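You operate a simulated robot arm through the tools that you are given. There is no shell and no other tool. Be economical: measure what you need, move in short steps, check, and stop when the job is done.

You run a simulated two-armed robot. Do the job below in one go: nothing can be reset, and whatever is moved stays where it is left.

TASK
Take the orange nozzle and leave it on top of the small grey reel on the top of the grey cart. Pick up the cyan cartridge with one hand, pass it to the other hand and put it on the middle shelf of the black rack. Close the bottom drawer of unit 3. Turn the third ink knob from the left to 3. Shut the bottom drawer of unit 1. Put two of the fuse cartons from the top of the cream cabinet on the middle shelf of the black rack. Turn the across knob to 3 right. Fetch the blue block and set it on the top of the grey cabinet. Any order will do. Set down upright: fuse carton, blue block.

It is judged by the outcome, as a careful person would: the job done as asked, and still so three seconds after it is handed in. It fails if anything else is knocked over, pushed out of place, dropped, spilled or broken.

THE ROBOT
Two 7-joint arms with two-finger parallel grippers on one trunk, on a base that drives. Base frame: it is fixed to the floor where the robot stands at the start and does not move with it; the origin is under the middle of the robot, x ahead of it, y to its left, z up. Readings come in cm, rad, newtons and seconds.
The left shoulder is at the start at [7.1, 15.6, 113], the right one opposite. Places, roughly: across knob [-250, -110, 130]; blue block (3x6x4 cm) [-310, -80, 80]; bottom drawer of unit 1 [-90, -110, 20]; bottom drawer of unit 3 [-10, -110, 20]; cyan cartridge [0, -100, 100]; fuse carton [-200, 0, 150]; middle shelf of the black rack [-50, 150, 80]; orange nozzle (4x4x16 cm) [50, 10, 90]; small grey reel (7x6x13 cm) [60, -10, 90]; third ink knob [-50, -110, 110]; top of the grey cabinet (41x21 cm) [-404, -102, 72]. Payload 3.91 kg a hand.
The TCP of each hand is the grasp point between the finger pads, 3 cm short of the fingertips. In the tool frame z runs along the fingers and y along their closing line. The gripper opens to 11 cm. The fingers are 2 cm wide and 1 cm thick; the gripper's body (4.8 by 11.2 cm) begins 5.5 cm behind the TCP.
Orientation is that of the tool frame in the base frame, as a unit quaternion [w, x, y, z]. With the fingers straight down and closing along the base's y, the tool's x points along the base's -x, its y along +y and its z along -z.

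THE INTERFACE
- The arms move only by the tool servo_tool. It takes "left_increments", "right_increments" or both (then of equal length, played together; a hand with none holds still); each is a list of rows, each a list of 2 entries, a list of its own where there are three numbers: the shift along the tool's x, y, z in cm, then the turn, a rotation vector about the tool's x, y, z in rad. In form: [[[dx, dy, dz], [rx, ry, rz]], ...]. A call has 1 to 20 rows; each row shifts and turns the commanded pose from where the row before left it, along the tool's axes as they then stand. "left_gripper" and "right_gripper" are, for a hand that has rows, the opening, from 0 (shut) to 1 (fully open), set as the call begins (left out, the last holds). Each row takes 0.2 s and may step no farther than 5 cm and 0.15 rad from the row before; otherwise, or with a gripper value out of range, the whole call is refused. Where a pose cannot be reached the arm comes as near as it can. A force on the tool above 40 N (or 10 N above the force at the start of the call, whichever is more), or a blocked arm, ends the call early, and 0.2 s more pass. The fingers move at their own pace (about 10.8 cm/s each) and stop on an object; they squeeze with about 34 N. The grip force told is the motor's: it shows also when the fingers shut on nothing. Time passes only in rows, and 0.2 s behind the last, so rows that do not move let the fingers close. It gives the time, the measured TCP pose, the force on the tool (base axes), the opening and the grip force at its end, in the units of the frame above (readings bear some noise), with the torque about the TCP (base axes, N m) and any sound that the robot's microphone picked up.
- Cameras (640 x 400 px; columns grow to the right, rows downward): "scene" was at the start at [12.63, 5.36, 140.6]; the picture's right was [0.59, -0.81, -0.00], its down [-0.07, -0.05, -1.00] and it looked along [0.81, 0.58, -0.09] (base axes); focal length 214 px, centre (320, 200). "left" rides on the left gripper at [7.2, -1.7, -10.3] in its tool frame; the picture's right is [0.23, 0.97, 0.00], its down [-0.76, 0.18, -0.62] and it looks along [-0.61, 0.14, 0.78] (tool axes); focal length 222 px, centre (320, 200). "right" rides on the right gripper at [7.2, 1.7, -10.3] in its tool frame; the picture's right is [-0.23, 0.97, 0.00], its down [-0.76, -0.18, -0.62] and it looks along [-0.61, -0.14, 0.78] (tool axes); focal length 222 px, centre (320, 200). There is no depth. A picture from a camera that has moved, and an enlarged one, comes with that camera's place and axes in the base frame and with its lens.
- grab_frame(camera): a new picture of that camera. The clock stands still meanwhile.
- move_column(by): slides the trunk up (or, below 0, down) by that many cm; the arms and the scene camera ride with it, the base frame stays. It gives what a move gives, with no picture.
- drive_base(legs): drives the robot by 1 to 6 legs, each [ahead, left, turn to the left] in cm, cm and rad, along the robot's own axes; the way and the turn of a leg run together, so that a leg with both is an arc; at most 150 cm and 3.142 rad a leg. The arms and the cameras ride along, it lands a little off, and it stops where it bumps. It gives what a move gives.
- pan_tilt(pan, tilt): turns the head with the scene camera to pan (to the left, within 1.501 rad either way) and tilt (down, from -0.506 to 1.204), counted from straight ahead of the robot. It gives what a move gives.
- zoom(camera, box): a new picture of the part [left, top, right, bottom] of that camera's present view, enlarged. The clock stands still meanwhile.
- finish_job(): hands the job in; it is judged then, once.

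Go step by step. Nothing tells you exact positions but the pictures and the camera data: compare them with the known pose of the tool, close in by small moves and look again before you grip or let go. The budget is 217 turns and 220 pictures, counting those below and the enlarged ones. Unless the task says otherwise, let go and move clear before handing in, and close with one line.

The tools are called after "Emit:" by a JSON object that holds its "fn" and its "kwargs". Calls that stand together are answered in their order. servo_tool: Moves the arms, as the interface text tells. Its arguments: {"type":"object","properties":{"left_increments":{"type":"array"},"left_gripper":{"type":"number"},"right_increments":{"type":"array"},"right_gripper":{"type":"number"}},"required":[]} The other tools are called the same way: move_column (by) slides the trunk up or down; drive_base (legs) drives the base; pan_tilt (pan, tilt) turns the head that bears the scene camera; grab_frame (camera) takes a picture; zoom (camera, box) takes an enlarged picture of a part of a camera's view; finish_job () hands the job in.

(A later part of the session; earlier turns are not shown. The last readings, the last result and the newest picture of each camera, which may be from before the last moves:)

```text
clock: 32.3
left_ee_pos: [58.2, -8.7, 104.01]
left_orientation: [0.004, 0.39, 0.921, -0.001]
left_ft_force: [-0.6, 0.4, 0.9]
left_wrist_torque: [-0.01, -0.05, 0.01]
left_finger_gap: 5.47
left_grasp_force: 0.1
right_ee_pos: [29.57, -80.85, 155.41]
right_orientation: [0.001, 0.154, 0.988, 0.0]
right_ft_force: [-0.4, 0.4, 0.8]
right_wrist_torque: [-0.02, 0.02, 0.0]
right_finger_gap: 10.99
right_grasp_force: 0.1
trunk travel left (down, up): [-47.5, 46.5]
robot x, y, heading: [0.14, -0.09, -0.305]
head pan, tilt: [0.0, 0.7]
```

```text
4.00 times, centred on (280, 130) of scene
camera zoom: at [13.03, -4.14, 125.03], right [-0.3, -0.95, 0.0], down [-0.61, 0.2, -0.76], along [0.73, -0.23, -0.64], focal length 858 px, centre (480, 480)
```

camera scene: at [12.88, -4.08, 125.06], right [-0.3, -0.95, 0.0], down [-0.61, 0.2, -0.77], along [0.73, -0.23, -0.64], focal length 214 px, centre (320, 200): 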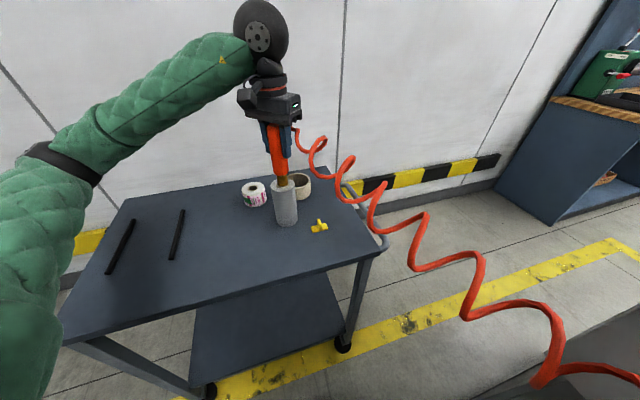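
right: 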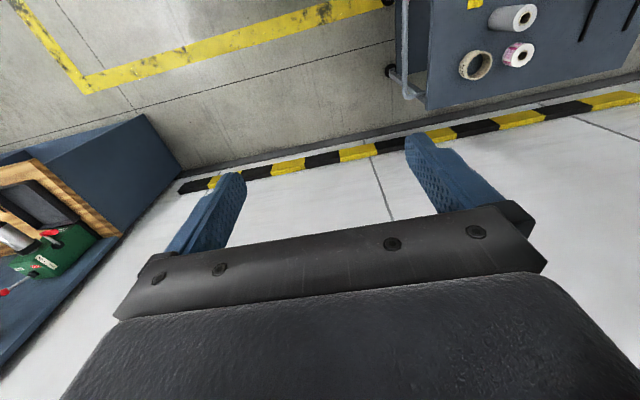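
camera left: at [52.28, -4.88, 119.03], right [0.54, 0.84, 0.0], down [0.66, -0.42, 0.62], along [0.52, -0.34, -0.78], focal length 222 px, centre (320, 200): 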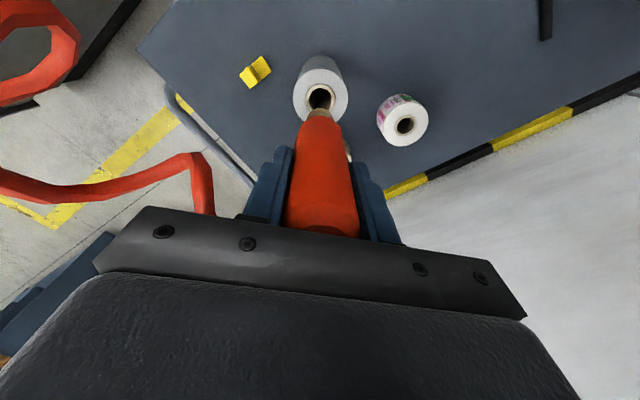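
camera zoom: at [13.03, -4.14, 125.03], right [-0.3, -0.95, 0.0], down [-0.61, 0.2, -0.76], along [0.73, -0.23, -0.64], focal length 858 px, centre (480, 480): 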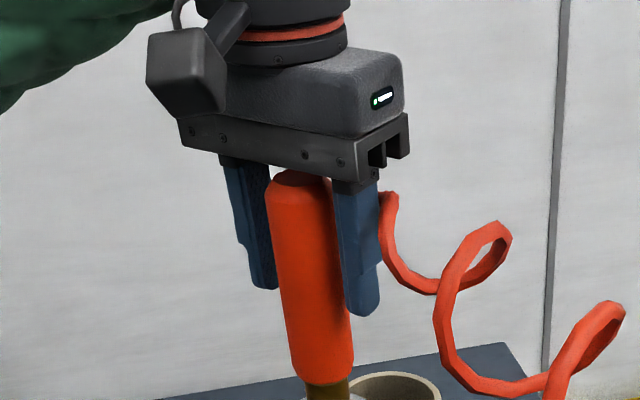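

Released and standing. I'll rise straight up, slowly, and check.

Emit:
{"fn": "servo_tool", "kwargs": {"left_increments": [[[0, 0, -0.5], [0, 0, 0]], [[0, 0, -1], [0, 0, 0]], [[0, 0, -2], [0, 0, 0]], [[0, 0, -3], [0, 0, 0]], [[0, 0, -4], [0, 0, 0]], [[0, 0, -4], [0, 0, 0]], [[0, 0, -4], [0, 0, 0]], [[0, 0, -4], [0, 0, 0]], [[0, 0, -4], [0, 0, 0]], [[0, 0, 0], [0, 0, 0]]]}}

Emit:
{"fn": "grab_frame", "kwargs": {"camera": "scene"}}

```text
clock: 34.5
left_ee_pos: [58.13, -8.54, 130.49]
left_orientation: [0.002, 0.39, 0.921, -0.001]
left_ft_force: [0.7, 0.2, -0.2]
left_wrist_torque: [0.01, 0.04, 0.0]
left_finger_gap: 5.46
left_grasp_force: 0.1
right_ee_pos: [29.67, -80.64, 155.26]
right_orientation: [0.0, 0.154, 0.988, -0.001]
right_ft_force: [-0.1, -0.3, 0.7]
right_wrist_torque: [0.0, 0.01, -0.01]
right_finger_gap: 11.0
right_grasp_force: 0.1
trunk travel left (down, up): [-47.5, 46.5]
robot x, y, heading: [-0.3, -0.31, -0.308]
head pan, tilt: [0.0, 0.7]
```

```text
185 pictures are left
camera scene: at [13.13, -4.12, 125.01], right [-0.3, -0.95, 0.0], down [-0.61, 0.2, -0.76], along [0.73, -0.23, -0.65], focal length 214 px, centre (320, 200)
```

scene: 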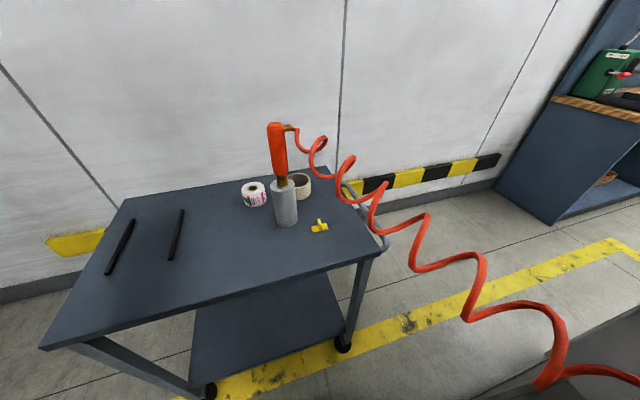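

The nozzle stands on the reel. Now I'll look at the machine on the right, where the hose runs and where the cartridge, drawers and knobs are.

Emit:
{"fn": "pan_tilt", "kwargs": {"pan": -1.3, "tilt": 0.6}}

Emit:
{"fn": "grab_frame", "kwargs": {"camera": "scene"}}

Emit:
{"fn": "grab_frame", "kwargs": {"camera": "right"}}

```text
clock: 36.0
left_ee_pos: [58.08, -8.67, 130.59]
left_orientation: [0.004, 0.39, 0.921, -0.001]
left_ft_force: [-0.4, -0.4, 0.1]
left_wrist_torque: [0.0, 0.03, -0.03]
left_finger_gap: 5.5
left_grasp_force: 0.1
right_ee_pos: [29.58, -80.72, 155.32]
right_orientation: [-0.001, 0.154, 0.988, -0.001]
right_ft_force: [0.3, 1.1, -1.0]
right_wrist_torque: [-0.01, -0.03, 0.01]
right_finger_gap: 11.03
right_grasp_force: 0.1
trunk travel left (down, up): [-47.5, 46.5]
robot x, y, heading: [0.17, -0.1, -0.307]
head pan, tilt: [-1.3, 0.6]
```

```text
184 pictures are left
camera scene: at [4.61, -10.39, 125.89], right [-1.0, 0.04, 0.0], down [0.02, 0.56, -0.82], along [-0.03, -0.82, -0.57], focal length 214 px, centre (320, 200)
```

scene: 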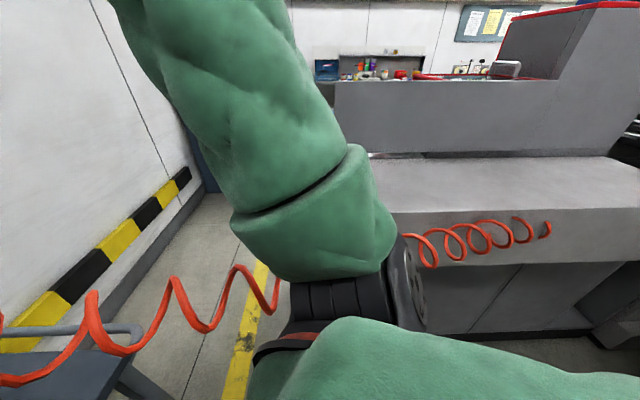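

```text
183 pictures are left
camera right: at [23.31, -77.02, 165.65], right [0.51, 0.86, 0.0], down [0.67, -0.4, 0.62], along [0.53, -0.32, -0.78], focal length 222 px, centre (320, 200)
```

right: 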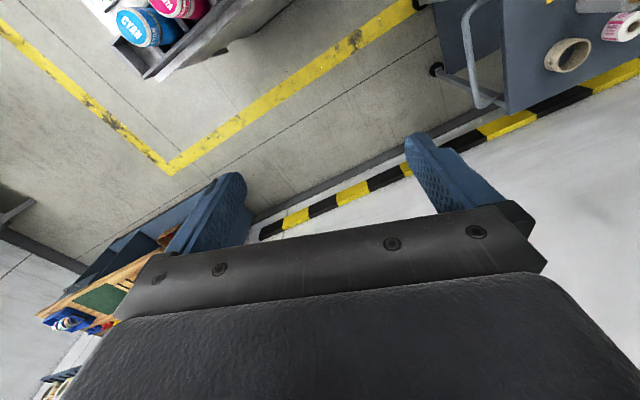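

The hose is anchored on the machine's front and spans to the cart. I'll back off to the middle of the aisle and turn to face the machine for a proper view.

Emit:
{"fn": "drive_base", "kwargs": {"legs": [[-21.6, 35, 0], [0, 0, -1.26]]}}

Emit:
{"fn": "pan_tilt", "kwargs": {"pan": 0, "tilt": 0.5}}

Emit:
{"fn": "grab_frame", "kwargs": {"camera": "scene"}}

```text
clock: 41.7
left_ee_pos: [-1.43, -17.79, 130.65]
left_orientation: [0.002, 0.862, 0.507, -0.003]
left_ft_force: [0.2, 0.2, -0.3]
left_wrist_torque: [0.03, 0.01, -0.01]
left_finger_gap: 5.51
left_grasp_force: 0.1
right_ee_pos: [-78.71, -11.24, 155.42]
right_orientation: [0.0, 0.714, 0.7, 0.0]
right_ft_force: [0.3, 0.0, -0.3]
right_wrist_torque: [-0.03, -0.01, 0.01]
right_finger_gap: 10.99
right_grasp_force: 0.0
trunk travel left (down, up): [-47.5, 46.5]
robot x, y, heading: [-10.18, 40.56, -1.584]
head pan, tilt: [-1.3, 0.6]
```

```text
clock: 43.1
left_ee_pos: [-1.4, -17.75, 130.45]
left_orientation: [0.002, 0.862, 0.507, -0.003]
left_ft_force: [0.4, 0.6, -0.2]
left_wrist_torque: [0.0, 0.0, -0.03]
left_finger_gap: 5.48
left_grasp_force: 0.1
right_ee_pos: [-78.83, -11.17, 155.46]
right_orientation: [0.0, 0.713, 0.701, 0.0]
right_ft_force: [0.6, -0.3, -0.1]
right_wrist_torque: [0.01, 0.04, -0.02]
right_finger_gap: 11.0
right_grasp_force: 0.1
trunk travel left (down, up): [-47.5, 46.5]
robot x, y, heading: [-10.1, 40.25, -1.585]
head pan, tilt: [0.0, 0.499]
```

```text
182 pictures are left
camera scene: at [-10.03, 26.17, 126.8], right [-1.0, 0.02, 0.0], down [0.01, 0.48, -0.88], along [-0.02, -0.88, -0.48], focal length 214 px, centre (320, 200)
```

scene: 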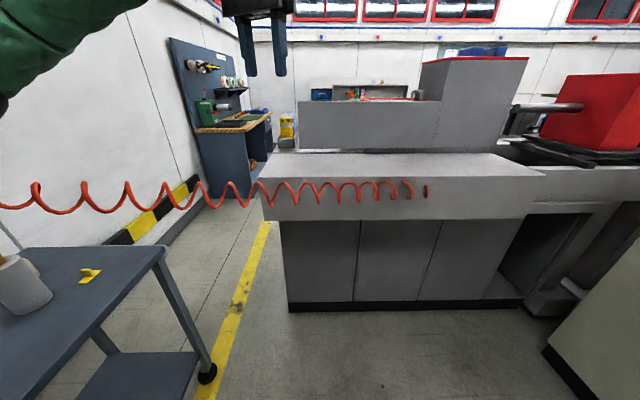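

The cartridge, drawers and knobs seem to be on the far side of the press (cartridges were seen beyond the upstand). I'll look around to the right for a way round, and left to check the nozzle.

Emit:
{"fn": "pan_tilt", "kwargs": {"pan": -1.0, "tilt": 0.25}}

Emit:
{"fn": "grab_frame", "kwargs": {"camera": "scene"}}

Emit:
{"fn": "pan_tilt", "kwargs": {"pan": 0.7, "tilt": 0.45}}

Emit:
{"fn": "grab_frame", "kwargs": {"camera": "scene"}}

```text
clock: 44.4
left_ee_pos: [-1.39, -17.79, 130.66]
left_orientation: [0.002, 0.862, 0.507, -0.004]
left_ft_force: [0.5, 0.3, 0.8]
left_wrist_torque: [-0.02, -0.01, -0.01]
left_finger_gap: 5.5
left_grasp_force: 0.1
right_ee_pos: [-78.65, -11.36, 155.37]
right_orientation: [-0.001, 0.713, 0.701, 0.0]
right_ft_force: [-1.0, 0.4, -0.8]
right_wrist_torque: [0.03, 0.0, 0.0]
right_finger_gap: 11.0
right_grasp_force: 0.0
trunk travel left (down, up): [-47.5, 46.5]
robot x, y, heading: [-10.02, 40.38, -1.588]
head pan, tilt: [-1.0, 0.25]
```

```text
181 pictures are left
camera scene: at [-17.8, 30.35, 129.11], right [-0.53, 0.85, 0.0], down [0.21, 0.13, -0.97], along [-0.82, -0.51, -0.25], focal length 214 px, centre (320, 200)
```

scene: 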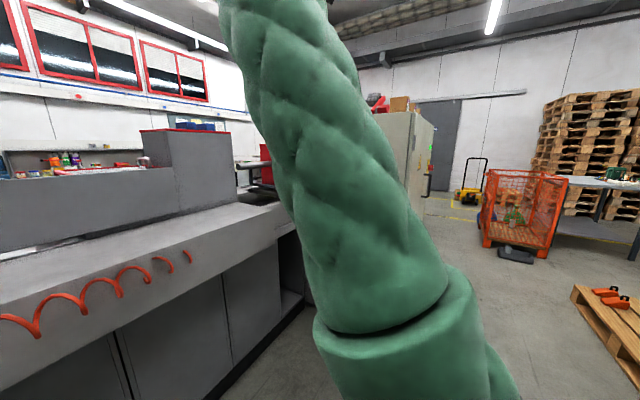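

```text
clock: 46.1
left_ee_pos: [-1.31, -17.73, 130.58]
left_orientation: [0.002, 0.862, 0.506, -0.005]
left_ft_force: [0.3, 0.2, -0.6]
left_wrist_torque: [0.02, -0.02, 0.0]
left_finger_gap: 5.51
left_grasp_force: 0.1
right_ee_pos: [-78.59, -11.14, 155.33]
right_orientation: [0.0, 0.713, 0.701, -0.001]
right_ft_force: [0.4, 0.1, -0.1]
right_wrist_torque: [0.01, 0.0, -0.02]
right_finger_gap: 11.01
right_grasp_force: 0.1
trunk travel left (down, up): [-47.5, 46.5]
robot x, y, heading: [-10.16, 40.24, -1.585]
head pan, tilt: [0.7, 0.45]
```

```text
180 pictures are left
camera scene: at [-4.07, 28.13, 127.25], right [-0.78, -0.63, 0.0], down [-0.27, 0.34, -0.9], along [0.57, -0.7, -0.44], focal length 214 px, centre (320, 200)
```

scene: 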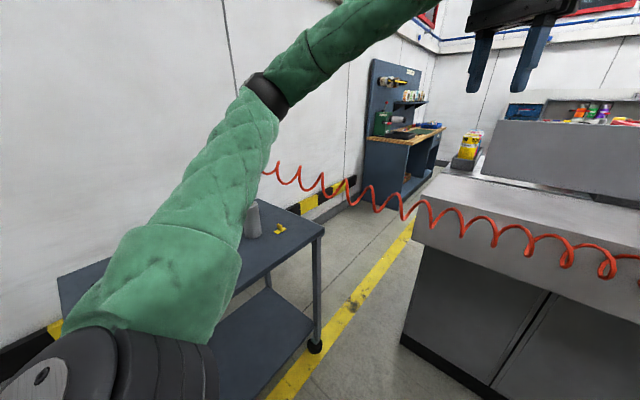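

I'll do the fuse cartons next, since the cream cabinet and the rack are both on this side. First pull the right hand inward, then turn to face -x.

Emit:
{"fn": "servo_tool", "kwargs": {"right_increments": [[[0, 4.5, 0], [0, 0, 0]], [[0, 4.5, 0], [0, 0, 0]], [[0, 4.5, 0], [0, 0, 0]], [[0, 4.5, 0], [0, 0, 0]], [[0, 4.5, 0], [0, 0, 0]], [[0, 4.5, 0], [0, 0, 0]], [[0, 0, 0], [0, 0, 0]]]}}

Emit:
{"fn": "drive_base", "kwargs": {"legs": [[0, 0, -1.56]]}}

Emit:
{"fn": "pan_tilt", "kwargs": {"pan": 0, "tilt": 0.2}}

Emit:
{"fn": "grab_frame", "kwargs": {"camera": "scene"}}

```text
clock: 47.9
left_ee_pos: [-1.59, -17.79, 130.75]
left_orientation: [0.002, 0.863, 0.506, -0.003]
left_ft_force: [0.5, -0.4, -0.4]
left_wrist_torque: [-0.04, 0.01, 0.0]
left_finger_gap: 5.49
left_grasp_force: 0.0
right_ee_pos: [-59.34, -11.33, 153.04]
right_orientation: [0.035, 0.728, 0.683, 0.039]
right_ft_force: [-0.8, 0.4, 0.6]
right_wrist_torque: [-0.02, 0.03, 0.02]
right_finger_gap: 11.03
right_grasp_force: 0.1
trunk travel left (down, up): [-47.5, 46.5]
robot x, y, heading: [-10.02, 40.18, -1.586]
head pan, tilt: [0.7, 0.45]
stopped in row 7 (right hand): the arm was blocked; the commanded pose is now the measured one
```

```text
clock: 52.2
left_ee_pos: [-68.16, 32.95, 130.49]
left_orientation: [-0.001, 0.966, -0.259, -0.004]
left_ft_force: [-0.3, 0.0, 0.0]
left_wrist_torque: [0.0, -0.01, 0.02]
left_finger_gap: 5.5
left_grasp_force: 0.1
right_ee_pos: [-60.76, 90.61, 153.07]
right_orientation: [0.053, 0.998, -0.041, 0.003]
right_ft_force: [-0.2, 1.2, 0.0]
right_wrist_torque: [0.0, -0.01, 0.02]
right_finger_gap: 10.98
right_grasp_force: 0.1
trunk travel left (down, up): [-47.5, 46.5]
robot x, y, heading: [-9.94, 40.3, 3.109]
head pan, tilt: [0.7, 0.45]
```

```text
clock: 53.3
left_ee_pos: [-68.1, 32.91, 130.64]
left_orientation: [-0.001, 0.966, -0.26, -0.004]
left_ft_force: [0.9, -0.4, -0.3]
left_wrist_torque: [0.03, -0.01, 0.02]
left_finger_gap: 5.5
left_grasp_force: 0.0
right_ee_pos: [-60.83, 90.49, 153.09]
right_orientation: [0.053, 0.998, -0.041, 0.003]
right_ft_force: [0.7, 0.0, 0.3]
right_wrist_torque: [0.02, 0.03, -0.01]
right_finger_gap: 11.02
right_grasp_force: 0.1
trunk travel left (down, up): [-47.5, 46.5]
robot x, y, heading: [-9.83, 40.5, 3.106]
head pan, tilt: [0.0, 0.201]
```

```text
179 pictures are left
camera scene: at [-24.14, 40.81, 129.57], right [0.03, 1.0, 0.0], down [0.2, -0.01, -0.98], along [-0.98, 0.03, -0.2], focal length 214 px, centre (320, 200)
```

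scene: 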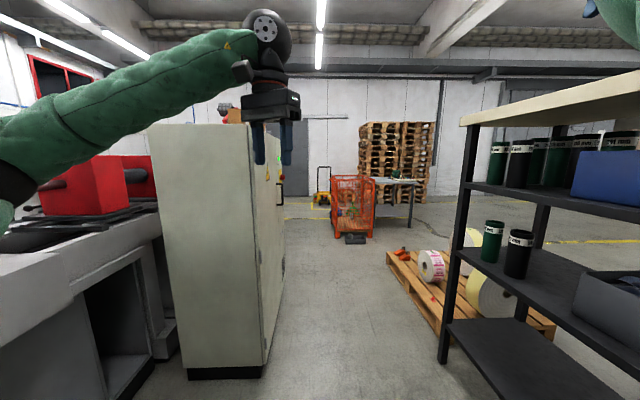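

The cream cabinet spans roughly x −133…−265, y −37…+8, with its cartons on top near z 150. I'll raise the trunk, face −y and strafe along to stand in front of it.

Emit:
{"fn": "move_column", "kwargs": {"by": 40}}

Emit:
{"fn": "drive_base", "kwargs": {"legs": [[0, 0, 1.6], [-22, -120, 0], [0, -60, 0]]}}

Emit:
{"fn": "pan_tilt", "kwargs": {"pan": 0, "tilt": 0.4}}

Emit:
{"fn": "grab_frame", "kwargs": {"camera": "scene"}}

```text
clock: 57.1
left_ee_pos: [-68.19, 32.91, 170.58]
left_orientation: [-0.001, 0.966, -0.26, -0.004]
left_ft_force: [-0.4, -0.4, -0.1]
left_wrist_torque: [0.0, 0.03, -0.01]
left_finger_gap: 5.49
left_grasp_force: 0.0
right_ee_pos: [-60.64, 90.64, 193.12]
right_orientation: [0.051, 0.998, -0.04, 0.003]
right_ft_force: [0.6, 0.0, -0.2]
right_wrist_torque: [-0.03, 0.0, -0.02]
right_finger_gap: 11.0
right_grasp_force: 0.1
trunk travel left (down, up): [-87.5, 6.5]
robot x, y, heading: [-9.99, 40.29, 3.107]
head pan, tilt: [0.0, 0.201]
```

```text
clock: 70.3
left_ee_pos: [-183.69, 1.17, 170.55]
left_orientation: [0.002, 0.855, 0.519, -0.004]
left_ft_force: [0.1, -0.4, 0.3]
left_wrist_torque: [0.01, 0.0, -0.01]
left_finger_gap: 5.51
left_grasp_force: 0.1
right_ee_pos: [-241.67, 6.08, 193.08]
right_orientation: [0.034, 0.719, 0.693, 0.04]
right_ft_force: [0.7, 0.0, 1.3]
right_wrist_torque: [-0.03, 0.03, 0.0]
right_finger_gap: 11.01
right_grasp_force: 0.0
trunk travel left (down, up): [-87.5, 6.5]
robot x, y, heading: [-193.78, 59.18, -1.557]
head pan, tilt: [0.0, 0.201]
```

```text
clock: 71.1
left_ee_pos: [-183.9, 1.46, 170.58]
left_orientation: [0.003, 0.855, 0.519, -0.004]
left_ft_force: [0.3, 0.5, -0.1]
left_wrist_torque: [0.0, 0.0, -0.02]
left_finger_gap: 5.5
left_grasp_force: 0.0
right_ee_pos: [-241.81, 6.01, 193.12]
right_orientation: [0.035, 0.719, 0.693, 0.041]
right_ft_force: [-0.3, 0.0, 0.3]
right_wrist_torque: [-0.02, 0.0, 0.02]
right_finger_gap: 10.99
right_grasp_force: 0.0
trunk travel left (down, up): [-87.5, 6.5]
robot x, y, heading: [-194.09, 59.49, -1.556]
head pan, tilt: [0.0, 0.4]
```

```text
178 pictures are left
camera scene: at [-193.75, 44.82, 167.72], right [-1.0, -0.01, 0.0], down [0.0, 0.39, -0.92], along [0.01, -0.92, -0.39], focal length 214 px, centre (320, 200)
```

scene: 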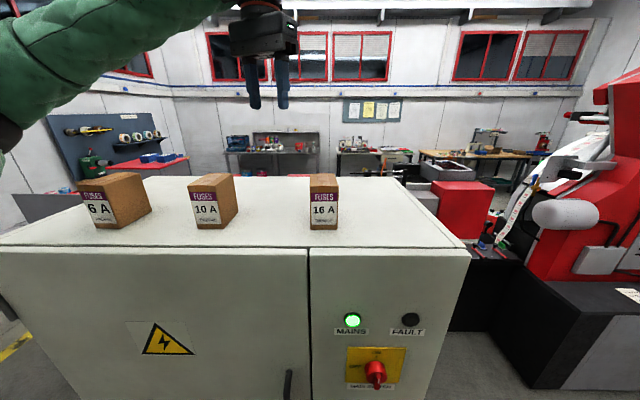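

Three cartons: 6A, 10A and 16A. I'll take 16A with the right hand and 10A with the left; shift the base 10 cm left and bring both hands above them.

Emit:
{"fn": "drive_base", "kwargs": {"legs": [[0, 10, 0]]}}

Emit:
{"fn": "servo_tool", "kwargs": {"left_increments": [[[0, 0, 0], [0, 0, -0.12]], [[0, 0, 0], [0, 0, -0.12]], [[0, 0, 0], [0, 0, -0.12]], [[0, 0, 0], [0, 0, -0.12]], [[-1.5, 2.2, 0], [0, 0, 0]], [[-1.5, 2.2, 0], [0, 0, 0]], [[-1.4, 2.1, 0], [0, 0, 0]], [[0, 0, 0], [0, 0, 0]], [[0, 0, 0], [0, 0, 0]], [[0, 0, 0], [0, 0, 0]], [[0, 0, 0], [0, 0, 0]]], "right_increments": [[[0, 0, 4], [0.107, -0.009, -0.037]], [[-0.5, 0, 4], [0, 0, 0]], [[-0.5, 0, 4], [0, 0, 0]], [[-0.5, 0, 3], [0, 0, 0]], [[-0.5, 4.6, 0], [0, 0, 0]], [[-0.5, 4.6, 0], [0, 0, 0]], [[-0.5, 4.6, 0], [0, 0, 0]], [[-0.5, 4.6, 0], [0, 0, 0]], [[-0.5, 4.6, 0], [0, 0, 0]], [[-0.5, 4.6, 0], [0, 0, 0]], [[-0.5, 4.6, 0], [0, 0, 0]]], "left_gripper": 1, "right_gripper": 1}}

Emit:
{"fn": "grab_frame", "kwargs": {"camera": "scene"}}

```text
clock: 72.2
left_ee_pos: [-174.59, 1.38, 170.64]
left_orientation: [0.003, 0.854, 0.52, -0.002]
left_ft_force: [0.2, -0.3, 0.6]
left_wrist_torque: [-0.01, 0.01, -0.03]
left_finger_gap: 5.5
left_grasp_force: 0.0
right_ee_pos: [-232.66, 5.99, 192.9]
right_orientation: [0.036, 0.717, 0.695, 0.042]
right_ft_force: [0.3, 0.0, -0.3]
right_wrist_torque: [0.01, -0.04, 0.01]
right_finger_gap: 11.02
right_grasp_force: 0.1
trunk travel left (down, up): [-87.5, 6.5]
robot x, y, heading: [-184.44, 59.04, -1.558]
head pan, tilt: [0.0, 0.4]
```

```text
clock: 72.9
left_ee_pos: [-174.75, 1.39, 170.43]
left_orientation: [0.002, 0.784, 0.62, -0.004]
left_ft_force: [-0.5, 0.0, 0.1]
left_wrist_torque: [0.02, -0.01, 0.01]
left_finger_gap: 11.0
left_grasp_force: 0.1
right_ee_pos: [-240.05, 7.09, 181.15]
right_orientation: [0.037, 0.73, 0.681, 0.047]
right_ft_force: [-0.3, 0.2, -0.4]
right_wrist_torque: [0.02, -0.01, 0.01]
right_finger_gap: 11.01
right_grasp_force: 0.1
trunk travel left (down, up): [-87.5, 6.5]
robot x, y, heading: [-184.4, 59.13, -1.557]
head pan, tilt: [0.0, 0.4]
stopped in row 3 (right hand): the arm was blocked; the commanded pose is now the measured one
```

```text
177 pictures are left
camera scene: at [-184.32, 44.82, 167.71], right [-1.0, -0.01, 0.0], down [0.0, 0.39, -0.92], along [0.01, -0.92, -0.39], focal length 214 px, centre (320, 200)
```

scene: 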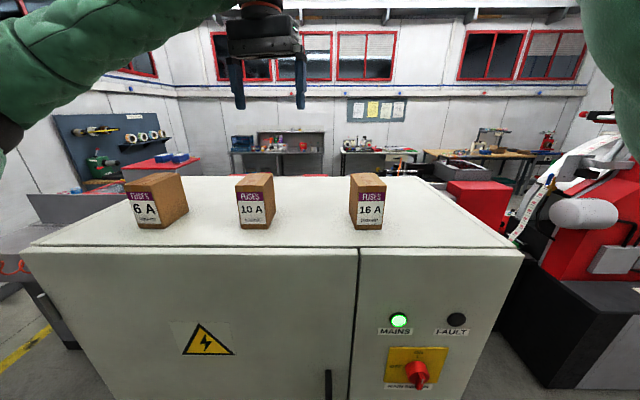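

The right arm is blocked by something; I'll look at it.

Emit:
{"fn": "pan_tilt", "kwargs": {"pan": -1.0, "tilt": 0.1}}

Emit:
{"fn": "grab_frame", "kwargs": {"camera": "scene"}}

```text
clock: 74.2
left_ee_pos: [-174.54, 1.42, 170.53]
left_orientation: [0.002, 0.785, 0.62, -0.003]
left_ft_force: [-0.5, -0.1, -1.0]
left_wrist_torque: [0.01, -0.02, -0.01]
left_finger_gap: 11.0
left_grasp_force: 0.0
right_ee_pos: [-239.87, 7.1, 181.15]
right_orientation: [0.037, 0.731, 0.68, 0.046]
right_ft_force: [-0.9, 0.6, -1.1]
right_wrist_torque: [-0.03, 0.0, -0.01]
right_finger_gap: 11.0
right_grasp_force: 0.1
trunk travel left (down, up): [-87.5, 6.5]
robot x, y, heading: [-184.17, 59.23, -1.558]
head pan, tilt: [-1.0, 0.099]
```

```text
176 pictures are left
camera scene: at [-191.99, 49.06, 170.5], right [-0.55, 0.83, 0.0], down [0.08, 0.06, -0.99], along [-0.83, -0.55, -0.1], focal length 214 px, centre (320, 200)
```

scene: 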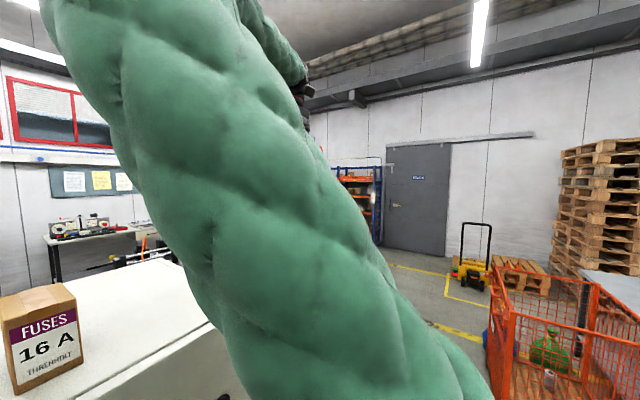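

The right elbow is swung up against the head. I'll try moving the hand outward and forward before lowering it.

Emit:
{"fn": "servo_tool", "kwargs": {"right_increments": [[[-3, -2, 0], [0, 0, 0]], [[-3, -2, 0], [0, 0, 0]], [[-3, -1, 0], [0, 0, 0]], [[-3, 0, 2], [0, 0, 0]], [[-1, 0, 3], [0.05, 0, 0]], [[0, 0, 3], [0.05, 0, 0]], [[0, 0, 3], [0, 0, 0]], [[0, 0, 0], [0, 0, 0]]]}}

Emit:
{"fn": "grab_frame", "kwargs": {"camera": "scene"}}

```text
clock: 76.0
left_ee_pos: [-174.39, 1.24, 170.48]
left_orientation: [0.001, 0.785, 0.62, -0.002]
left_ft_force: [-0.2, 0.0, 0.1]
left_wrist_torque: [0.03, 0.02, -0.01]
left_finger_gap: 11.01
left_grasp_force: 0.1
right_ee_pos: [-244.74, -5.61, 169.24]
right_orientation: [0.0, 0.73, 0.683, 0.011]
right_ft_force: [0.1, -0.3, -0.3]
right_wrist_torque: [-0.04, 0.01, 0.0]
right_finger_gap: 10.97
right_grasp_force: 0.0
trunk travel left (down, up): [-87.5, 6.5]
robot x, y, heading: [-184.77, 58.92, -1.555]
head pan, tilt: [-1.0, 0.099]
```

```text
175 pictures are left
camera scene: at [-191.92, 48.95, 170.49], right [-0.55, 0.83, 0.0], down [0.08, 0.06, -0.99], along [-0.83, -0.55, -0.1], focal length 214 px, centre (320, 200)
```

scene: 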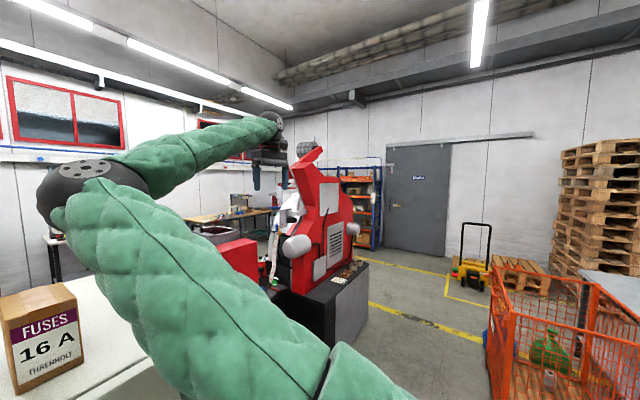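

That freed it. I'll take the 10A carton with the left hand first: align over it and look with its camera.

Emit:
{"fn": "servo_tool", "kwargs": {"left_increments": [[[0, 0, 0], [0, 0, -0.12]], [[0, 0, 0], [0, 0, -0.115]], [[-2.35, 3.2, 0], [0, 0, 0]], [[-2.35, 3.2, 0], [0, 0, 0]], [[0, 0, 0], [0, 0, 0]]], "left_gripper": 1}}

Emit:
{"fn": "grab_frame", "kwargs": {"camera": "left"}}

```text
clock: 77.2
left_ee_pos: [-168.13, -3.3, 170.69]
left_orientation: [0.001, 0.706, 0.708, -0.003]
left_ft_force: [-0.3, -0.7, -0.2]
left_wrist_torque: [0.0, -0.02, -0.01]
left_finger_gap: 11.0
left_grasp_force: 0.0
right_ee_pos: [-244.86, -5.52, 169.27]
right_orientation: [-0.001, 0.731, 0.682, 0.012]
right_ft_force: [-0.3, 0.5, 0.4]
right_wrist_torque: [0.04, -0.02, -0.03]
right_finger_gap: 10.99
right_grasp_force: 0.1
trunk travel left (down, up): [-87.5, 6.5]
robot x, y, heading: [-184.37, 59.14, -1.562]
head pan, tilt: [-1.0, 0.099]
```

```text
174 pictures are left
camera left: at [-169.84, 3.99, 180.84], right [0.97, 0.23, 0.0], down [0.18, -0.76, 0.63], along [0.14, -0.61, -0.78], focal length 222 px, centre (320, 200)
```

left: 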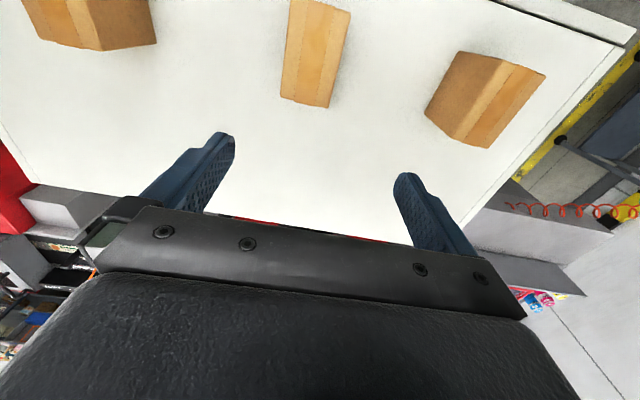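

The 10A carton's top is centred near [-170, 0.8], top z≈153, cabinet top ≈144.3. I'll move over and descend partway.

Emit:
{"fn": "servo_tool", "kwargs": {"left_increments": [[[2.05, -0.95, 0], [0, 0, 0]], [[2.05, -0.95, 0], [0, 0, 0]], [[0, 0, 4], [0, 0, 0]], [[0, 0, 4], [0, 0, 0]], [[0, 0, 2], [0, 0, 0]], [[0, 0, 0], [0, 0, 0]]]}}

Emit:
{"fn": "grab_frame", "kwargs": {"camera": "left"}}

Emit:
{"fn": "pan_tilt", "kwargs": {"pan": 0.2, "tilt": 0.4}}

Emit:
{"fn": "grab_frame", "kwargs": {"camera": "scene"}}

```text
clock: 78.5
left_ee_pos: [-169.84, 0.92, 160.6]
left_orientation: [0.001, 0.706, 0.708, -0.004]
left_ft_force: [0.6, 0.2, -1.0]
left_wrist_torque: [0.03, -0.01, -0.01]
left_finger_gap: 11.02
left_grasp_force: 0.0
right_ee_pos: [-244.84, -5.43, 169.33]
right_orientation: [0.0, 0.731, 0.682, 0.012]
right_ft_force: [-0.3, 0.1, 0.7]
right_wrist_torque: [0.01, -0.01, -0.01]
right_finger_gap: 10.99
right_grasp_force: 0.0
trunk travel left (down, up): [-87.5, 6.5]
robot x, y, heading: [-184.21, 59.38, -1.558]
head pan, tilt: [-1.0, 0.099]
```

```text
173 pictures are left
camera left: at [-171.55, 8.13, 170.81], right [0.97, 0.23, 0.0], down [0.18, -0.76, 0.63], along [0.14, -0.61, -0.78], focal length 222 px, centre (320, 200)
```

left: 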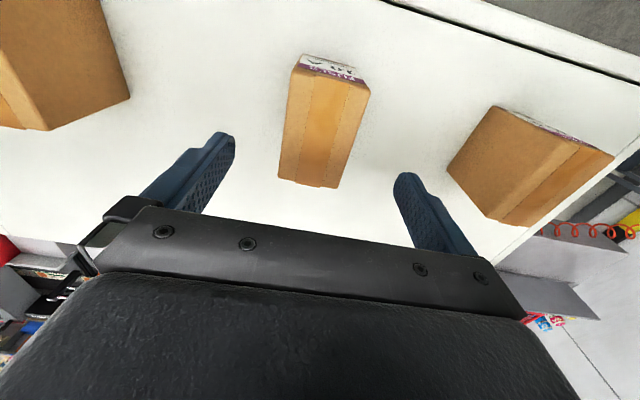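

```text
clock: 80.0
left_ee_pos: [-169.92, 0.83, 160.67]
left_orientation: [0.001, 0.706, 0.709, -0.003]
left_ft_force: [-0.2, -0.4, 0.0]
left_wrist_torque: [0.0, 0.03, 0.04]
left_finger_gap: 11.0
left_grasp_force: 0.1
right_ee_pos: [-244.66, -5.33, 169.43]
right_orientation: [0.0, 0.73, 0.683, 0.012]
right_ft_force: [0.9, 0.0, -0.2]
right_wrist_torque: [0.01, 0.03, -0.01]
right_finger_gap: 11.01
right_grasp_force: 0.1
trunk travel left (down, up): [-87.5, 6.5]
robot x, y, heading: [-184.64, 59.6, -1.558]
head pan, tilt: [0.201, 0.4]
```

```text
172 pictures are left
camera scene: at [-182.22, 45.08, 167.71], right [-0.98, -0.21, 0.0], down [-0.08, 0.38, -0.92], along [0.19, -0.9, -0.39], focal length 214 px, centre (320, 200)
```

scene: 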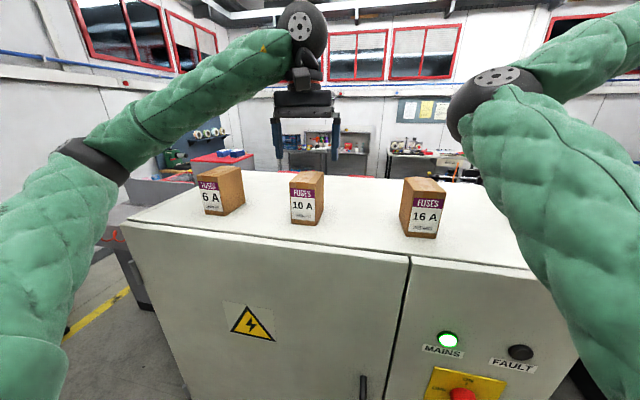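

Well centred. Descend to z≈149.3, grip and lift.

Emit:
{"fn": "servo_tool", "kwargs": {"left_increments": [[[-0.2, -0.3, 3], [0, 0, 0]], [[0, 0, 3], [0, 0, 0]], [[0, 0, 3], [0, 0, 0]], [[0, 0, 2.2], [0, 0, 0]], [[0, 0, 0], [0, 0, 0]]]}}

Emit:
{"fn": "servo_tool", "kwargs": {"left_increments": [[[0, 0, 0], [0, 0, 0]], [[0, 0, 0], [0, 0, 0]], [[0, 0, 0], [0, 0, 0]], [[0, 0, 0], [0, 0, 0]], [[0, 0, -2], [0, 0, 0]], [[0, 0, -4], [0, 0, 0]], [[0, 0, -4], [0, 0, 0]], [[0, 0, -4], [0, 0, 0]], [[0, 0, 0], [0, 0, 0]]], "left_gripper": 0}}

Emit:
{"fn": "grab_frame", "kwargs": {"camera": "scene"}}

```text
clock: 81.3
left_ee_pos: [-170.37, 2.93, 153.02]
left_orientation: [0.024, 0.701, 0.713, -0.02]
left_ft_force: [0.0, 0.2, 0.1]
left_wrist_torque: [0.02, -0.01, -0.01]
left_finger_gap: 11.01
left_grasp_force: 0.1
right_ee_pos: [-244.84, -4.27, 169.73]
right_orientation: [0.007, 0.726, 0.688, 0.012]
right_ft_force: [-0.3, -0.9, 0.7]
right_wrist_torque: [0.01, -0.02, -0.01]
right_finger_gap: 10.98
right_grasp_force: 0.0
trunk travel left (down, up): [-87.5, 6.5]
robot x, y, heading: [-184.17, 59.77, -1.546]
head pan, tilt: [0.201, 0.4]
stopped in row 5 (left hand): the arm was blocked; the commanded pose is now the measured one
```

```text
clock: 83.3
left_ee_pos: [-169.37, 0.86, 164.69]
left_orientation: [0.008, 0.703, 0.711, -0.012]
left_ft_force: [1.5, 0.0, -3.6]
left_wrist_torque: [0.15, -0.01, 0.01]
left_finger_gap: 5.73
left_grasp_force: 33.7
right_ee_pos: [-243.7, -6.6, 168.86]
right_orientation: [-0.002, 0.728, 0.685, 0.013]
right_ft_force: [0.0, -1.6, -0.7]
right_wrist_torque: [0.08, 0.0, 0.01]
right_finger_gap: 11.0
right_grasp_force: 0.0
trunk travel left (down, up): [-87.5, 6.5]
robot x, y, heading: [-184.1, 59.46, -1.551]
head pan, tilt: [0.201, 0.4]
```

```text
171 pictures are left
camera scene: at [-181.64, 44.43, 167.59], right [-0.98, -0.22, 0.0], down [-0.09, 0.39, -0.92], along [0.2, -0.9, -0.39], focal length 214 px, centre (320, 200)
```

scene: 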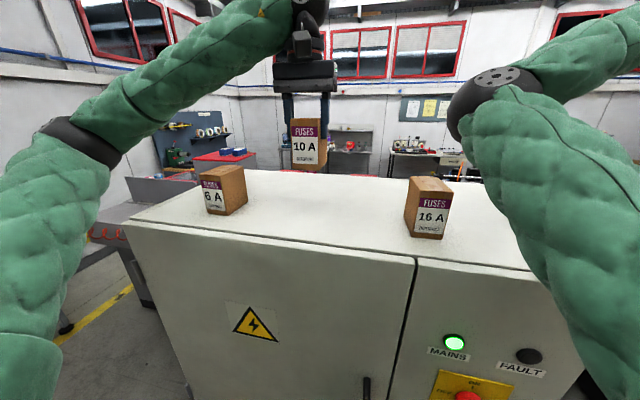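

The arm was blocked a bit high, but the 10A carton is firmly held (gap 5.7) and lifted. I'll raise the trunk and shift left so the right hand comes straight over the 16A carton.

Emit:
{"fn": "move_column", "kwargs": {"by": 5}}

Emit:
{"fn": "drive_base", "kwargs": {"legs": [[0, 49, 0]]}}

Emit:
{"fn": "grab_frame", "kwargs": {"camera": "right"}}

Emit:
{"fn": "pan_tilt", "kwargs": {"pan": -0.6, "tilt": 0.4}}

Emit:
{"fn": "grab_frame", "kwargs": {"camera": "scene"}}

```text
clock: 84.3
left_ee_pos: [-169.54, 1.95, 170.15]
left_orientation: [0.012, 0.703, 0.711, -0.014]
left_ft_force: [-0.5, 0.1, -2.3]
left_wrist_torque: [0.06, 0.01, -0.01]
left_finger_gap: 5.78
left_grasp_force: 34.3
right_ee_pos: [-243.9, -5.55, 174.52]
right_orientation: [0.001, 0.728, 0.685, 0.011]
right_ft_force: [-0.6, 1.6, 0.7]
right_wrist_torque: [-0.02, -0.02, 0.0]
right_finger_gap: 10.99
right_grasp_force: 0.0
trunk travel left (down, up): [-92.5, 1.5]
robot x, y, heading: [-184.06, 59.44, -1.554]
head pan, tilt: [0.201, 0.4]
```

```text
clock: 87.2
left_ee_pos: [-120.37, 3.3, 169.97]
left_orientation: [0.012, 0.698, 0.716, -0.012]
left_ft_force: [0.2, -0.3, -2.1]
left_wrist_torque: [0.04, 0.0, 0.01]
left_finger_gap: 5.77
left_grasp_force: 33.8
right_ee_pos: [-194.57, -5.28, 174.33]
right_orientation: [-0.001, 0.723, 0.69, 0.012]
right_ft_force: [0.0, 0.7, -0.5]
right_wrist_torque: [0.0, -0.04, 0.04]
right_finger_gap: 11.0
right_grasp_force: 0.0
trunk travel left (down, up): [-92.5, 1.5]
robot x, y, heading: [-135.43, 60.95, -1.532]
head pan, tilt: [0.201, 0.4]
```

```text
170 pictures are left
camera right: at [-192.61, 1.65, 184.77], right [0.96, -0.27, 0.01], down [-0.22, -0.76, 0.61], along [-0.16, -0.59, -0.79], focal length 222 px, centre (320, 200)
```

right: 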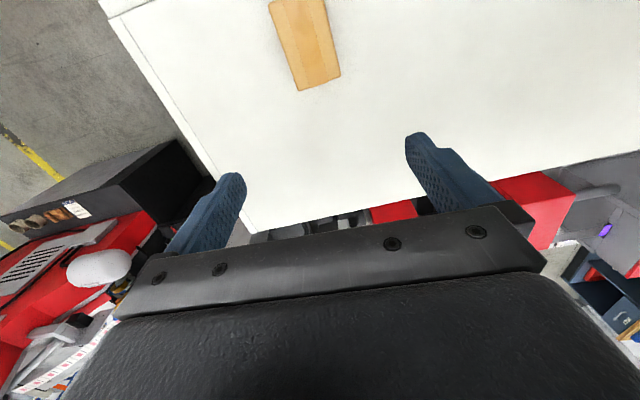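

```text
clock: 88.3
left_ee_pos: [-120.3, 3.33, 170.19]
left_orientation: [0.012, 0.699, 0.715, -0.013]
left_ft_force: [0.5, 0.0, -2.7]
left_wrist_torque: [0.07, -0.03, -0.01]
left_finger_gap: 5.77
left_grasp_force: 34.3
right_ee_pos: [-194.41, -5.18, 174.37]
right_orientation: [0.0, 0.724, 0.69, 0.011]
right_ft_force: [-0.2, 0.1, -1.2]
right_wrist_torque: [0.01, 0.01, 0.0]
right_finger_gap: 10.99
right_grasp_force: 0.1
trunk travel left (down, up): [-92.5, 1.5]
robot x, y, heading: [-135.65, 60.85, -1.532]
head pan, tilt: [-0.6, 0.4]
```

```text
169 pictures are left
camera scene: at [-140.21, 47.82, 172.71], right [-0.84, 0.54, 0.0], down [0.21, 0.33, -0.92], along [-0.49, -0.78, -0.39], focal length 214 px, centre (320, 200)
```

scene: 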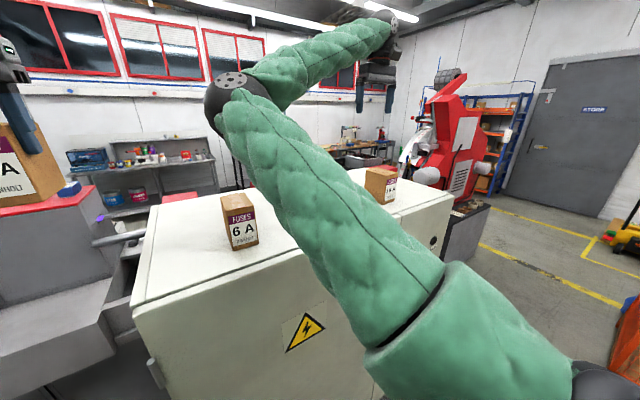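

The 16A carton's top is centred near [-194, 0.8]. Moving the right hand over it and down partway.

Emit:
{"fn": "servo_tool", "kwargs": {"right_increments": [[[3, 0, 0], [0, 0, 0]], [[3, 0.1, 0], [0, 0, 0]], [[0, 0, 4], [0, 0, 0]], [[0, 0, 4], [0, 0, 0]], [[0, 0, 4], [0, 0, 0]], [[0, 0, 0], [0, 0, 0]]]}}

Emit:
{"fn": "grab_frame", "kwargs": {"camera": "right"}}

```text
clock: 89.7
left_ee_pos: [-120.2, 4.15, 170.74]
left_orientation: [0.014, 0.698, 0.716, -0.015]
left_ft_force: [0.1, -0.4, -2.6]
left_wrist_torque: [0.05, -0.03, 0.0]
left_finger_gap: 5.78
left_grasp_force: 34.2
right_ee_pos: [-193.28, 1.83, 163.98]
right_orientation: [0.008, 0.724, 0.689, 0.004]
right_ft_force: [-1.1, -0.1, 0.0]
right_wrist_torque: [-0.01, -0.02, 0.0]
right_finger_gap: 10.99
right_grasp_force: 0.1
trunk travel left (down, up): [-92.5, 1.5]
robot x, y, heading: [-135.61, 60.81, -1.538]
head pan, tilt: [-0.6, 0.4]
```

```text
168 pictures are left
camera right: at [-191.41, 9.02, 174.28], right [0.96, -0.27, 0.02], down [-0.22, -0.75, 0.62], along [-0.16, -0.6, -0.78], focal length 222 px, centre (320, 200)
```

right: 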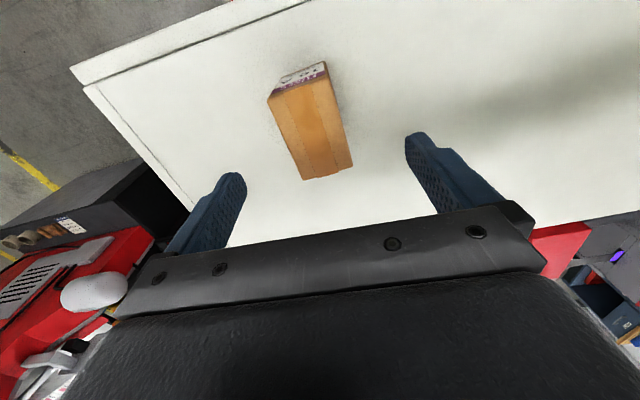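

Emit:
{"fn": "servo_tool", "kwargs": {"right_increments": [[[-1.2, -0.8, 2], [0, 0, 0]], [[0, 0, 2], [0, 0, 0]], [[0, 0, 2], [0, 0, 0]], [[0, 0, 2], [0, 0, 0]], [[0, 0, 2], [0, 0, 0]], [[0, 0, 2], [0, 0, 0]], [[0, 0, 1.5], [0, 0, 0]], [[0, 0, 0], [0, 0, 0]]]}}

Emit:
{"fn": "grab_frame", "kwargs": {"camera": "scene"}}

Emit:
{"fn": "grab_frame", "kwargs": {"camera": "right"}}

```text
clock: 91.1
left_ee_pos: [-120.23, 5.3, 171.46]
left_orientation: [0.017, 0.699, 0.714, -0.018]
left_ft_force: [-0.3, -0.2, -2.2]
left_wrist_torque: [0.07, 0.0, 0.0]
left_finger_gap: 5.76
left_grasp_force: 33.8
right_ee_pos: [-194.64, 3.63, 161.47]
right_orientation: [0.072, 0.723, 0.685, -0.053]
right_ft_force: [-0.7, -0.9, -0.4]
right_wrist_torque: [0.04, 0.02, 0.01]
right_finger_gap: 11.01
right_grasp_force: 0.1
trunk travel left (down, up): [-92.5, 1.5]
robot x, y, heading: [-135.89, 60.93, -1.542]
head pan, tilt: [-0.6, 0.4]
stopped in row 7 (right hand): the arm was blocked; the commanded pose is now the measured one
```

```text
167 pictures are left
camera scene: at [-140.32, 53.47, 174.0], right [-0.84, 0.54, -0.02], down [0.21, 0.3, -0.93], along [-0.5, -0.79, -0.36], focal length 214 px, centre (320, 200)
```

scene: 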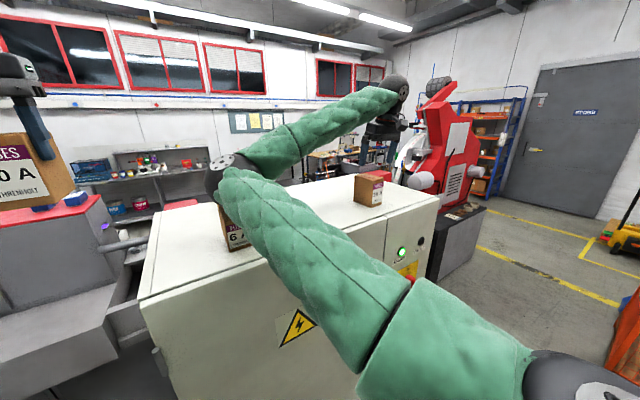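

```text
166 pictures are left
camera right: at [-192.64, 12.4, 170.38], right [0.96, -0.27, 0.07], down [-0.23, -0.63, 0.74], along [-0.16, -0.73, -0.67], focal length 222 px, centre (320, 200)
```

right: 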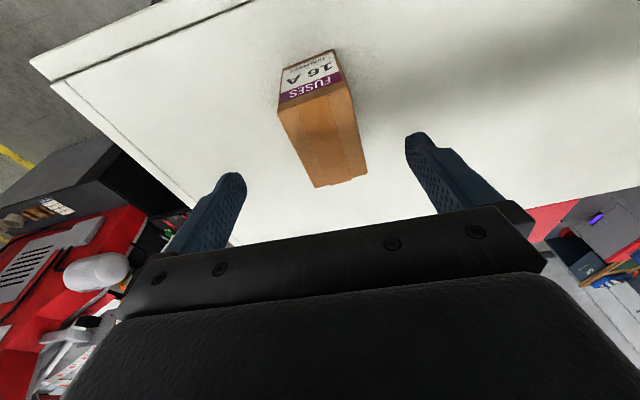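

The right elbow is pressing down near the 6A carton/cabinet as the hand lowers. I'll back straight up and check the 6A carton.

Emit:
{"fn": "servo_tool", "kwargs": {"right_increments": [[[-1, 0, -3], [0, 0, 0]], [[-1, 0, -3], [-0.05, 0, 0]], [[-1, 0, -4], [-0.05, 0, 0]], [[0, 0, -4], [-0.05, 0, 0]], [[0, 0, 0], [0, 0, 0]]]}}

Emit:
{"fn": "grab_frame", "kwargs": {"camera": "scene"}}

```text
clock: 92.3
left_ee_pos: [-121.12, 1.53, 169.49]
left_orientation: [0.007, 0.702, 0.712, -0.01]
left_ft_force: [-0.8, -1.9, -2.5]
left_wrist_torque: [0.09, -0.04, 0.04]
left_finger_gap: 5.79
left_grasp_force: 33.9
right_ee_pos: [-196.19, -1.25, 171.88]
right_orientation: [0.106, 0.719, 0.687, 0.019]
right_ft_force: [-0.9, -0.8, -0.7]
right_wrist_torque: [0.05, -0.04, 0.0]
right_finger_gap: 11.01
right_grasp_force: 0.0
trunk travel left (down, up): [-92.5, 1.5]
robot x, y, heading: [-135.64, 60.83, -1.545]
head pan, tilt: [-0.6, 0.4]
```

```text
165 pictures are left
camera scene: at [-140.93, 47.33, 172.63], right [-0.84, 0.54, 0.0], down [0.21, 0.33, -0.92], along [-0.5, -0.77, -0.39], focal length 214 px, centre (320, 200)
```

scene: 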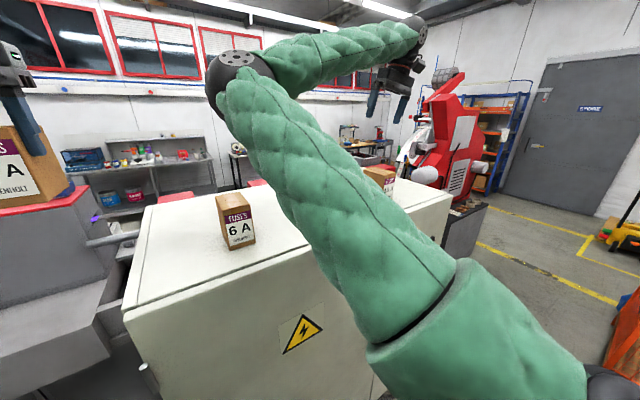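

The 6A carton is undisturbed; pressing seems to come from the cramped posture close to the body. To fit the shelf I also need a tilted grasp, so I'll stand farther back, put the 10A carton back on the cabinet and regrasp it at 45°.

Emit:
{"fn": "drive_base", "kwargs": {"legs": [[-14, -50, -0.026]]}}

Emit:
{"fn": "servo_tool", "kwargs": {"left_increments": [[[-3, 0, 0], [0, -0.01, 0.005]], [[-3, 0, 0], [0, 0, 0]], [[-3, 0, 0], [0, 0, 0]], [[-3, 0, 0], [0, 0, 0]], [[-1, 0, 0], [0, 0, 0]], [[0, 0, 0], [0, 0, 0]]]}}

Emit:
{"fn": "pan_tilt", "kwargs": {"pan": 0.1, "tilt": 0.4}}

Emit:
{"fn": "grab_frame", "kwargs": {"camera": "scene"}}

```text
clock: 95.3
left_ee_pos: [-172.23, 15.52, 169.67]
left_orientation: [0.009, 0.707, 0.707, -0.013]
left_ft_force: [0.4, 0.1, -2.4]
left_wrist_torque: [0.1, 0.0, -0.01]
left_finger_gap: 5.75
left_grasp_force: 33.8
right_ee_pos: [-247.32, 14.03, 172.34]
right_orientation: [0.106, 0.726, 0.68, 0.014]
right_ft_force: [0.3, -0.5, 0.4]
right_wrist_torque: [0.01, -0.01, 0.0]
right_finger_gap: 11.0
right_grasp_force: 0.0
trunk travel left (down, up): [-92.5, 1.5]
robot x, y, heading: [-186.63, 73.9, -1.561]
head pan, tilt: [-0.6, 0.4]
```

```text
clock: 96.8
left_ee_pos: [-172.66, 2.72, 170.25]
left_orientation: [0.013, 0.709, 0.705, -0.016]
left_ft_force: [0.3, 0.5, -1.3]
left_wrist_torque: [0.07, -0.02, -0.02]
left_finger_gap: 5.76
left_grasp_force: 33.9
right_ee_pos: [-247.52, 14.14, 172.29]
right_orientation: [0.106, 0.726, 0.68, 0.014]
right_ft_force: [-0.1, 0.5, -0.2]
right_wrist_torque: [-0.04, 0.0, 0.0]
right_finger_gap: 10.99
right_grasp_force: 0.0
trunk travel left (down, up): [-92.5, 1.5]
robot x, y, heading: [-186.16, 74.12, -1.563]
head pan, tilt: [-0.6, 0.4]
```

```text
clock: 97.8
left_ee_pos: [-172.59, 2.68, 170.15]
left_orientation: [0.012, 0.709, 0.704, -0.016]
left_ft_force: [0.8, -0.2, -2.3]
left_wrist_torque: [0.03, -0.02, 0.03]
left_finger_gap: 5.77
left_grasp_force: 34.3
right_ee_pos: [-247.52, 13.97, 172.26]
right_orientation: [0.106, 0.726, 0.679, 0.014]
right_ft_force: [0.0, -0.5, 0.8]
right_wrist_torque: [0.0, 0.0, 0.0]
right_finger_gap: 11.0
right_grasp_force: 0.1
trunk travel left (down, up): [-92.5, 1.5]
robot x, y, heading: [-186.1, 74.69, -1.562]
head pan, tilt: [0.099, 0.4]
```

```text
164 pictures are left
camera scene: at [-185.16, 59.97, 172.71], right [-0.99, -0.11, 0.0], down [-0.04, 0.39, -0.92], along [0.1, -0.92, -0.39], focal length 214 px, centre (320, 200)
```

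scene: 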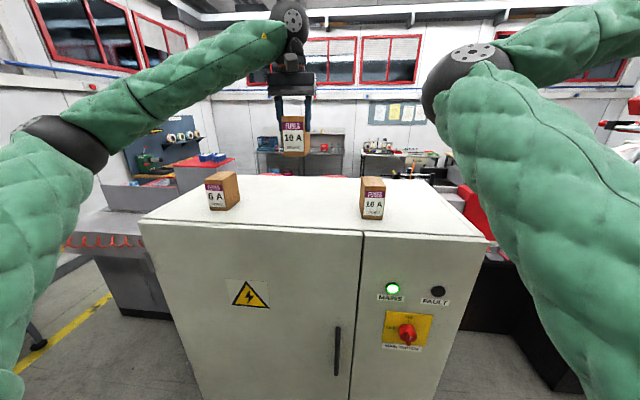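

Good posture now. Lower the 10A carton back onto the cabinet until contact.

Emit:
{"fn": "servo_tool", "kwargs": {"left_increments": [[[0, 0, 4], [0, -0.02, 0]], [[0, 0, 4], [0, 0, 0]], [[0, 0, 4], [0, 0, 0]], [[0, 0, 3], [0, 0, 0]], [[0, 0, 0.7], [0, 0, 0]], [[0, 0, 0.5], [0, 0, 0]], [[0, 0, 0.4], [0, 0, 0]], [[0, 0, 0.4], [0, 0, 0]], [[0, 0, 0.4], [0, 0, 0]], [[0, 0, 0.4], [0, 0, 0]]]}}

```text
clock: 100.0
left_ee_pos: [-172.61, 1.55, 152.71]
left_orientation: [0.021, 0.709, 0.705, -0.025]
left_ft_force: [5.4, -6.3, 35.8]
left_wrist_torque: [-0.37, -1.56, -0.27]
left_finger_gap: 5.83
left_grasp_force: 34.2
right_ee_pos: [-247.59, 14.22, 172.43]
right_orientation: [0.107, 0.726, 0.679, 0.016]
right_ft_force: [-0.5, 0.0, -1.3]
right_wrist_torque: [-0.01, 0.0, -0.03]
right_finger_gap: 10.99
right_grasp_force: 0.0
trunk travel left (down, up): [-92.5, 1.5]
robot x, y, heading: [-186.43, 74.41, -1.559]
head pan, tilt: [0.099, 0.4]
```

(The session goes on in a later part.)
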